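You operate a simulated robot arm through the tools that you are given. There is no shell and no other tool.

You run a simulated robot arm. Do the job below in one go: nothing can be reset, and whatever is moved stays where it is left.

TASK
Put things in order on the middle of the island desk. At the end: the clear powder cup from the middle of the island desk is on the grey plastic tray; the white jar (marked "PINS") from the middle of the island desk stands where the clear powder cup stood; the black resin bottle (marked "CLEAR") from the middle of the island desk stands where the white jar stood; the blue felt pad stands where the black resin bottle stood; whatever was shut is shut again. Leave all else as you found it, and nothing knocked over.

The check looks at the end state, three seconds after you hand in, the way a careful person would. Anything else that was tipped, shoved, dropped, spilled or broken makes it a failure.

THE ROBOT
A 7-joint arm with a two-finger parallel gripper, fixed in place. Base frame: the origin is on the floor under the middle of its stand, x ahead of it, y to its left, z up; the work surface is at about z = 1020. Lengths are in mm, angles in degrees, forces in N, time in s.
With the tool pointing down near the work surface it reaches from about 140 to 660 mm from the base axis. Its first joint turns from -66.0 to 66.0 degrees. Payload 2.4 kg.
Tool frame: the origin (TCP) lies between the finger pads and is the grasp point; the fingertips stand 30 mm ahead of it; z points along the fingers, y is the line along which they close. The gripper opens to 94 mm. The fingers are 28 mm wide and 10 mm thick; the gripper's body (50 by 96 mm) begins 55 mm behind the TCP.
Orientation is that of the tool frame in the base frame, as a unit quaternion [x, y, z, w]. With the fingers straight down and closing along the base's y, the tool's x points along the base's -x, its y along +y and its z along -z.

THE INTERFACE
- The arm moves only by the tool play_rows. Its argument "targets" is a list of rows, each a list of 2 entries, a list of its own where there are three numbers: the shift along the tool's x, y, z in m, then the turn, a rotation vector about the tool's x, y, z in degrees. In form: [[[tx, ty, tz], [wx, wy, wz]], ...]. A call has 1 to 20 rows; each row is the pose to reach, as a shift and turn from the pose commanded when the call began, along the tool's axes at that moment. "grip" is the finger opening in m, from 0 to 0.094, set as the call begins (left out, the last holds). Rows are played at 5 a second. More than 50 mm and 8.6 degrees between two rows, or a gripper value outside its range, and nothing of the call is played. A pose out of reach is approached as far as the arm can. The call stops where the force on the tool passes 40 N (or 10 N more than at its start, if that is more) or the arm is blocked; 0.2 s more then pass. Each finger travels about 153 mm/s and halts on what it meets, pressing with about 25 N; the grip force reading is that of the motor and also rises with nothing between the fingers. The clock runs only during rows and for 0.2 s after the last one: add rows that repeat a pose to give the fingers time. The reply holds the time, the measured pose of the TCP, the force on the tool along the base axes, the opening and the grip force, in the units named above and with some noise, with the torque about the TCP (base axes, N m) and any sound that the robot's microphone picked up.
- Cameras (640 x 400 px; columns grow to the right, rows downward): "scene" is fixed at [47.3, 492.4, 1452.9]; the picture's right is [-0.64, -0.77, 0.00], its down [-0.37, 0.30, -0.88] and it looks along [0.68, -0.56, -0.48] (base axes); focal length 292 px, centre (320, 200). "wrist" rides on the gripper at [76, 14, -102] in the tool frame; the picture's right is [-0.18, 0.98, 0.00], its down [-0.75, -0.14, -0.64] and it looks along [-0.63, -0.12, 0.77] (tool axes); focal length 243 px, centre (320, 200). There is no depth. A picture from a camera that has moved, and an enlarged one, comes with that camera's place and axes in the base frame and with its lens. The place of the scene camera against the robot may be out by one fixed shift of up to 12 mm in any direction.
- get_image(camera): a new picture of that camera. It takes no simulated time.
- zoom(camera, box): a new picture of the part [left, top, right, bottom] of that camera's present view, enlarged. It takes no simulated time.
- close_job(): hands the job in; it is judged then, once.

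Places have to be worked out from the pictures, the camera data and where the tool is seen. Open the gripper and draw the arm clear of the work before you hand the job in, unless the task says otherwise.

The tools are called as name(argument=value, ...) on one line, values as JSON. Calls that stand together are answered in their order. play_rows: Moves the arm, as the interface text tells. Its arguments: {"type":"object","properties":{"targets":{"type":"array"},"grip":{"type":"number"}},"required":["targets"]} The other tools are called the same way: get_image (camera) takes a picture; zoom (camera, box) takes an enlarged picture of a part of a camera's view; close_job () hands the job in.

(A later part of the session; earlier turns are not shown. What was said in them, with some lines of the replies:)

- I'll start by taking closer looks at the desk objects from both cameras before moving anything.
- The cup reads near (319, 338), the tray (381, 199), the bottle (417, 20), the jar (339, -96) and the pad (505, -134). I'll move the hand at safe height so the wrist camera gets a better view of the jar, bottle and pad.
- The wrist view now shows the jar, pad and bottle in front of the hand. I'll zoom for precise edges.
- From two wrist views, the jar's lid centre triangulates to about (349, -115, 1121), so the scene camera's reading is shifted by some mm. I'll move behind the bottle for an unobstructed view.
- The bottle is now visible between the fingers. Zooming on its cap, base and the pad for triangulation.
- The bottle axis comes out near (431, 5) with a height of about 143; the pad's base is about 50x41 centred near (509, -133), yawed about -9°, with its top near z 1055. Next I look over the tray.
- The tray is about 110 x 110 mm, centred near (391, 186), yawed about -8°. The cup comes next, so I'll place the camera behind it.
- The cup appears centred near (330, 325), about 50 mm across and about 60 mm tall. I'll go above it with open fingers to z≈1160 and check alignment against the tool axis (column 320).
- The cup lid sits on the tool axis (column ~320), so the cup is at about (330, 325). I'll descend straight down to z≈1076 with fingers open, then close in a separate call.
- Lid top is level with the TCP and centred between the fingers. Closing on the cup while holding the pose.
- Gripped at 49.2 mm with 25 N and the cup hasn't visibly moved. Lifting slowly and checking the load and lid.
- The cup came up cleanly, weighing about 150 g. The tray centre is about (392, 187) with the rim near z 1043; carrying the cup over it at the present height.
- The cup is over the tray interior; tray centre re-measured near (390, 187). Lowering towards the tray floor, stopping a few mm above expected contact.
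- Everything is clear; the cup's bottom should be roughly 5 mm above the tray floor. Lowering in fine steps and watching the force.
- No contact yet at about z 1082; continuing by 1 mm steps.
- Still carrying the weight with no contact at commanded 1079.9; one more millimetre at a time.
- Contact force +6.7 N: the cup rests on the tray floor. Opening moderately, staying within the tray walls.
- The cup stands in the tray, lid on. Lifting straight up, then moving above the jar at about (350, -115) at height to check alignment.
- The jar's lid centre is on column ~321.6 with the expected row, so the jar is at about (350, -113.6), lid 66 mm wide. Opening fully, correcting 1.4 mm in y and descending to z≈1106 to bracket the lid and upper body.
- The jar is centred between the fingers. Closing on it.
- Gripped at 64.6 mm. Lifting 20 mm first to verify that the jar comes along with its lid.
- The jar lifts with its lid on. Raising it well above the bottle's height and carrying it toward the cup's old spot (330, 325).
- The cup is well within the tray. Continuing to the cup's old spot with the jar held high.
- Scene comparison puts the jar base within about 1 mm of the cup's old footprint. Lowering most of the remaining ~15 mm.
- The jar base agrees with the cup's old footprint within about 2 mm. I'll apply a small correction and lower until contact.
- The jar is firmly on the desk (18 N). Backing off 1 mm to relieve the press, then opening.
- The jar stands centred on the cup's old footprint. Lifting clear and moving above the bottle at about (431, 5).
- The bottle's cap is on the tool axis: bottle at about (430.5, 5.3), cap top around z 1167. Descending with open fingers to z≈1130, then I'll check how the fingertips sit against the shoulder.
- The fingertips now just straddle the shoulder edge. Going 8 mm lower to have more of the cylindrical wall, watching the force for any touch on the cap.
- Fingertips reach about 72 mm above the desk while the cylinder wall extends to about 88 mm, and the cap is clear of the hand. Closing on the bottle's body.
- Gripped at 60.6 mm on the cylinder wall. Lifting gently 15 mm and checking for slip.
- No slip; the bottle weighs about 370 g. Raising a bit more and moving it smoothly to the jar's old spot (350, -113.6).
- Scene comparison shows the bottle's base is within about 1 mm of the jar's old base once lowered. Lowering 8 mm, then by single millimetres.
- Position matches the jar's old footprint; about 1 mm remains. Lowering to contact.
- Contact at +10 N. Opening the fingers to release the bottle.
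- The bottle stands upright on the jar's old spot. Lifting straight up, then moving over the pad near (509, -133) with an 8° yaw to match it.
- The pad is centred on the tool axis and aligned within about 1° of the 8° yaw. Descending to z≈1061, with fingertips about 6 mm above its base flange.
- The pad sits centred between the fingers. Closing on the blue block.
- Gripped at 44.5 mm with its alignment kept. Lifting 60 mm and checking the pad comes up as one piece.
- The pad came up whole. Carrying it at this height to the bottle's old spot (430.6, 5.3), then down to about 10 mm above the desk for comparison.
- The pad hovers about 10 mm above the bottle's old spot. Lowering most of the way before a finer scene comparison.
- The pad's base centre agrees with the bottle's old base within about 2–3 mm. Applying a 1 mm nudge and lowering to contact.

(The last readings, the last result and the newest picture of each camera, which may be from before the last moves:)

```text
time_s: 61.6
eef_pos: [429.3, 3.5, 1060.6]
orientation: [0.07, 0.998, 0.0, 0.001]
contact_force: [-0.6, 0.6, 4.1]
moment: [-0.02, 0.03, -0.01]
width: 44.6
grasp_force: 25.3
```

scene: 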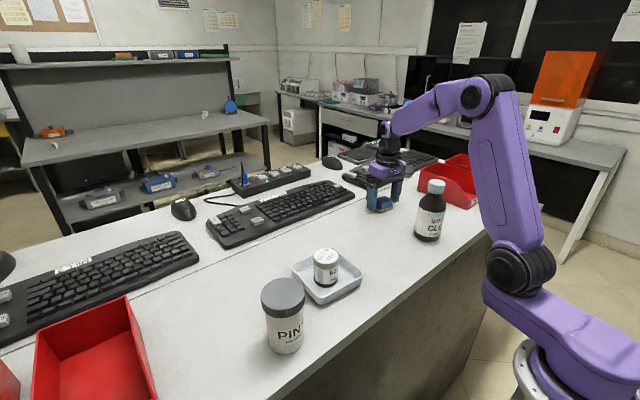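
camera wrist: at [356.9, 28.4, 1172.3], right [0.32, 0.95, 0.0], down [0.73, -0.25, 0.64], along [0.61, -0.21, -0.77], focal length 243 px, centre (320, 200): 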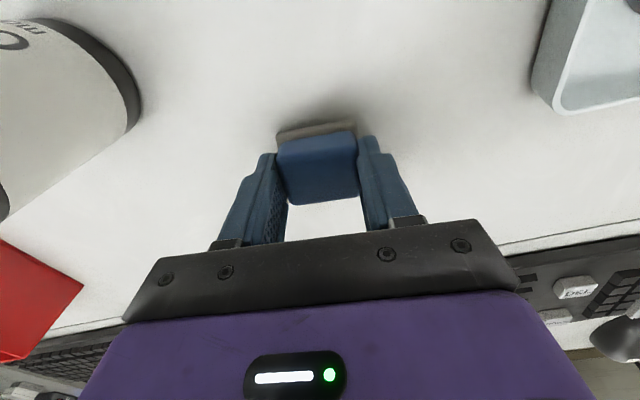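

Contact (+4 N): the pad is on the desk. Opening the fingers to release it.

play_rows(targets=[[[0, 0, 0], [0, 0, 0]], [[0, 0, 0], [0, 0, 0]], [[0, 0, 0], [0, 0, 0]]], grip=0.08)

zoom(camera="scene", box=[340, 160, 460, 260])

get_image(camera="wrist")

```text
time_s: 62.4
eef_pos: [428.8, 3.1, 1060.1]
orientation: [0.069, 0.998, 0.0, -0.001]
contact_force: [-1.1, -0.4, 0.0]
moment: [-0.08, -0.01, -0.02]
width: 80.0
grasp_force: 0.1
```

```text
4.00 times, centred on (400, 210) of scene
camera zoom: at [47.3, 492.4, 1452.9], right [-0.64, -0.77, 0.0], down [-0.37, 0.3, -0.88], along [0.68, -0.56, -0.48], focal length 1167 px, centre (0, 160)
```

zoom: 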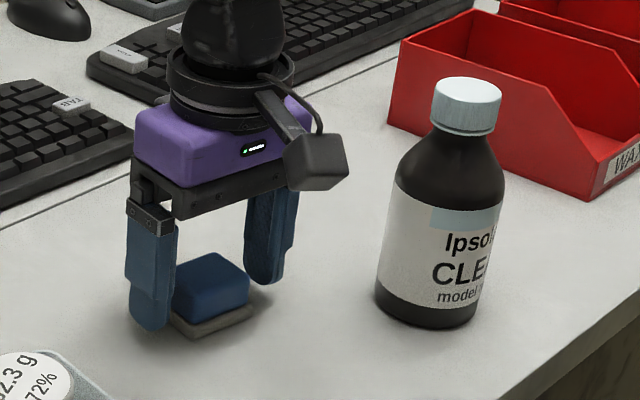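

```text
taken
camera wrist: at [356.3, 28.2, 1162.0], right [0.32, 0.95, 0.0], down [0.73, -0.25, 0.64], along [0.61, -0.21, -0.77], focal length 243 px, centre (320, 200)
```

wrist: 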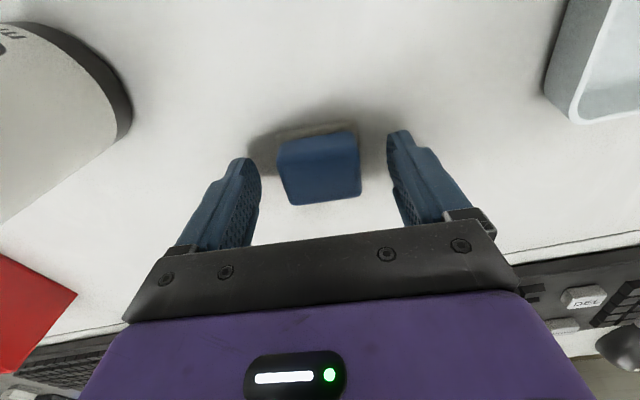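

The pad is released and flat. Lifting straight up to a safe height and undoing the yaw.

play_rows(targets=[[[0, 0, -0.02], [0, 0, 0]], [[0, 0, -0.06], [0, 0, 0]], [[0, 0, -0.1], [0, 0, 0]], [[0, 0, -0.145], [0, 0, 0]], [[0, 0, -0.19], [0, 0, 0]], [[0, 0, -0.235], [0, 0, -4]], [[0, 0, -0.245], [0, 0, -8]], [[0, 0, -0.245], [0, 0, -8]]], grip=0.094)

get_image(camera="scene")

zoom(camera="scene", box=[340, 160, 460, 260])

get_image(camera="wrist")

zoom(camera="scene", box=[240, 230, 380, 370])

```text
time_s: 64.2
eef_pos: [428.9, 1.2, 1305.2]
orientation: [0.0, 1.0, 0.0, 0.0]
contact_force: [0.9, 0.0, -0.3]
moment: [0.0, -0.02, 0.03]
width: 93.9
grasp_force: 0.1
```

```text
taken
```

scene: 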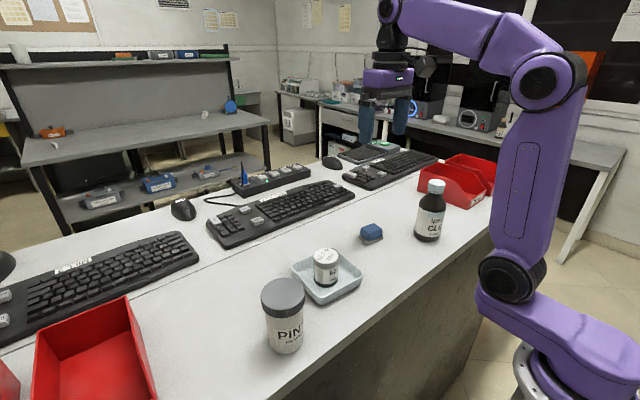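

```text
4.00 times, centred on (400, 210) of scene
camera zoom: at [47.3, 492.4, 1452.9], right [-0.64, -0.77, 0.0], down [-0.37, 0.3, -0.88], along [0.68, -0.56, -0.48], focal length 1167 px, centre (0, 160)
```

zoom: 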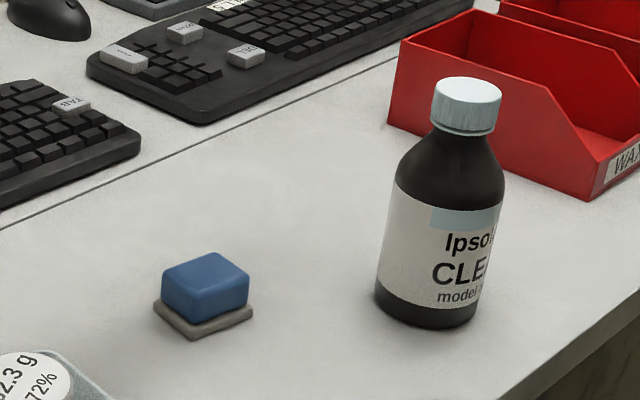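

```text
taken
camera wrist: at [352.8, 15.9, 1406.9], right [0.18, 0.98, 0.0], down [0.75, -0.14, 0.64], along [0.63, -0.12, -0.77], focal length 243 px, centre (320, 200)
```

wrist: 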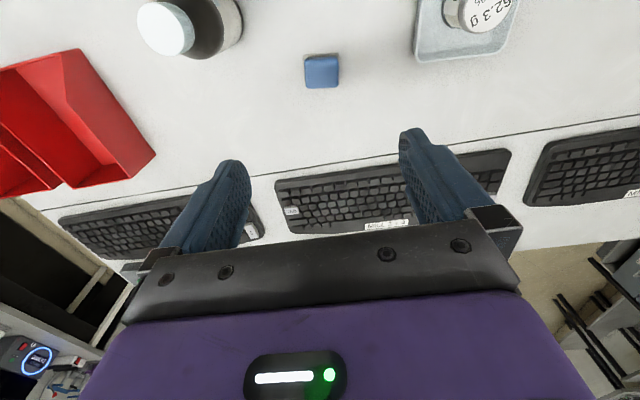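

```text
2.86 times, centred on (310, 300) of scene
camera zoom: at [47.3, 492.4, 1452.9], right [-0.64, -0.77, 0.0], down [-0.37, 0.3, -0.88], along [0.68, -0.56, -0.48], focal length 834 px, centre (349, -86)
```

zoom: 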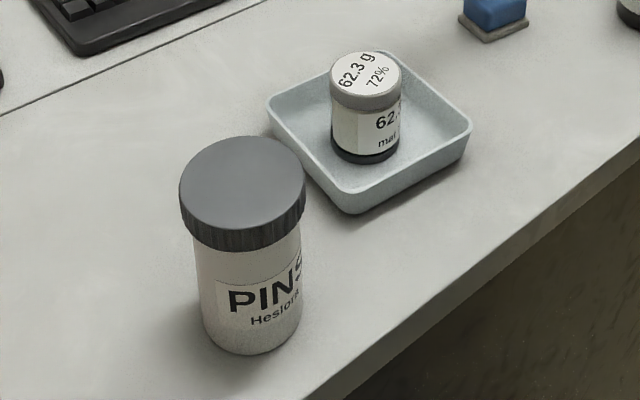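

Everything stands where it should: cup in the tray, jar, bottle and pad upright on their target spots, tray and bins unmoved. I'll draw the open hand back to its start location and take a last look.

play_rows(targets=[[[0.001, 0.02, 0], [0, 0, 0]], [[0.003, 0.05, 0], [0, 0, 0]], [[0.005, 0.08, 0], [0, 0, 0]], [[0.005, 0.08, 0], [0, 0, 0]], [[0.005, 0.08, 0], [0, 0, 0]]], grip=0.094)

get_image(camera="scene")

```text
time_s: 65.4
eef_pos: [424.4, 83.9, 1304.9]
orientation: [0.0, 1.0, -0.001, 0.0]
contact_force: [0.0, 0.3, 0.2]
moment: [0.01, 0.01, -0.02]
width: 93.9
grasp_force: 0.0
```

```text
taken
```

scene: 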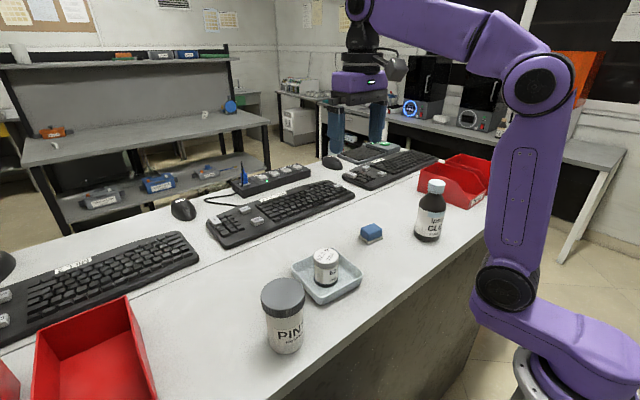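

The arm is clear with its gripper open, and the scene matches the requested arrangement. Handing in the job.

close_job()

```text
The job is handed in.
```

The rearrangement on the middle of the island desk is finished, and I have handed the job in. I don't have the check's verdict.

- **Powder cup:** it stands inside the grey plastic tray with its lid on.
- **White "PINS" jar:** it stands where the powder cup stood, within about 1 mm as compared in the scene camera.
- **Black "CLEAR" bottle:** it stands where the jar stood, also within about 1 mm.
- **Blue felt pad:** it lies flat where the bottle stood, within about 2–3 mm, at roughly the angle I found it.

All the lids and caps stayed on throughout. The last picture shows nothing tipped, and the tray, bins and keyboards are where they were. The arm is back at its starting position with the gripper open.
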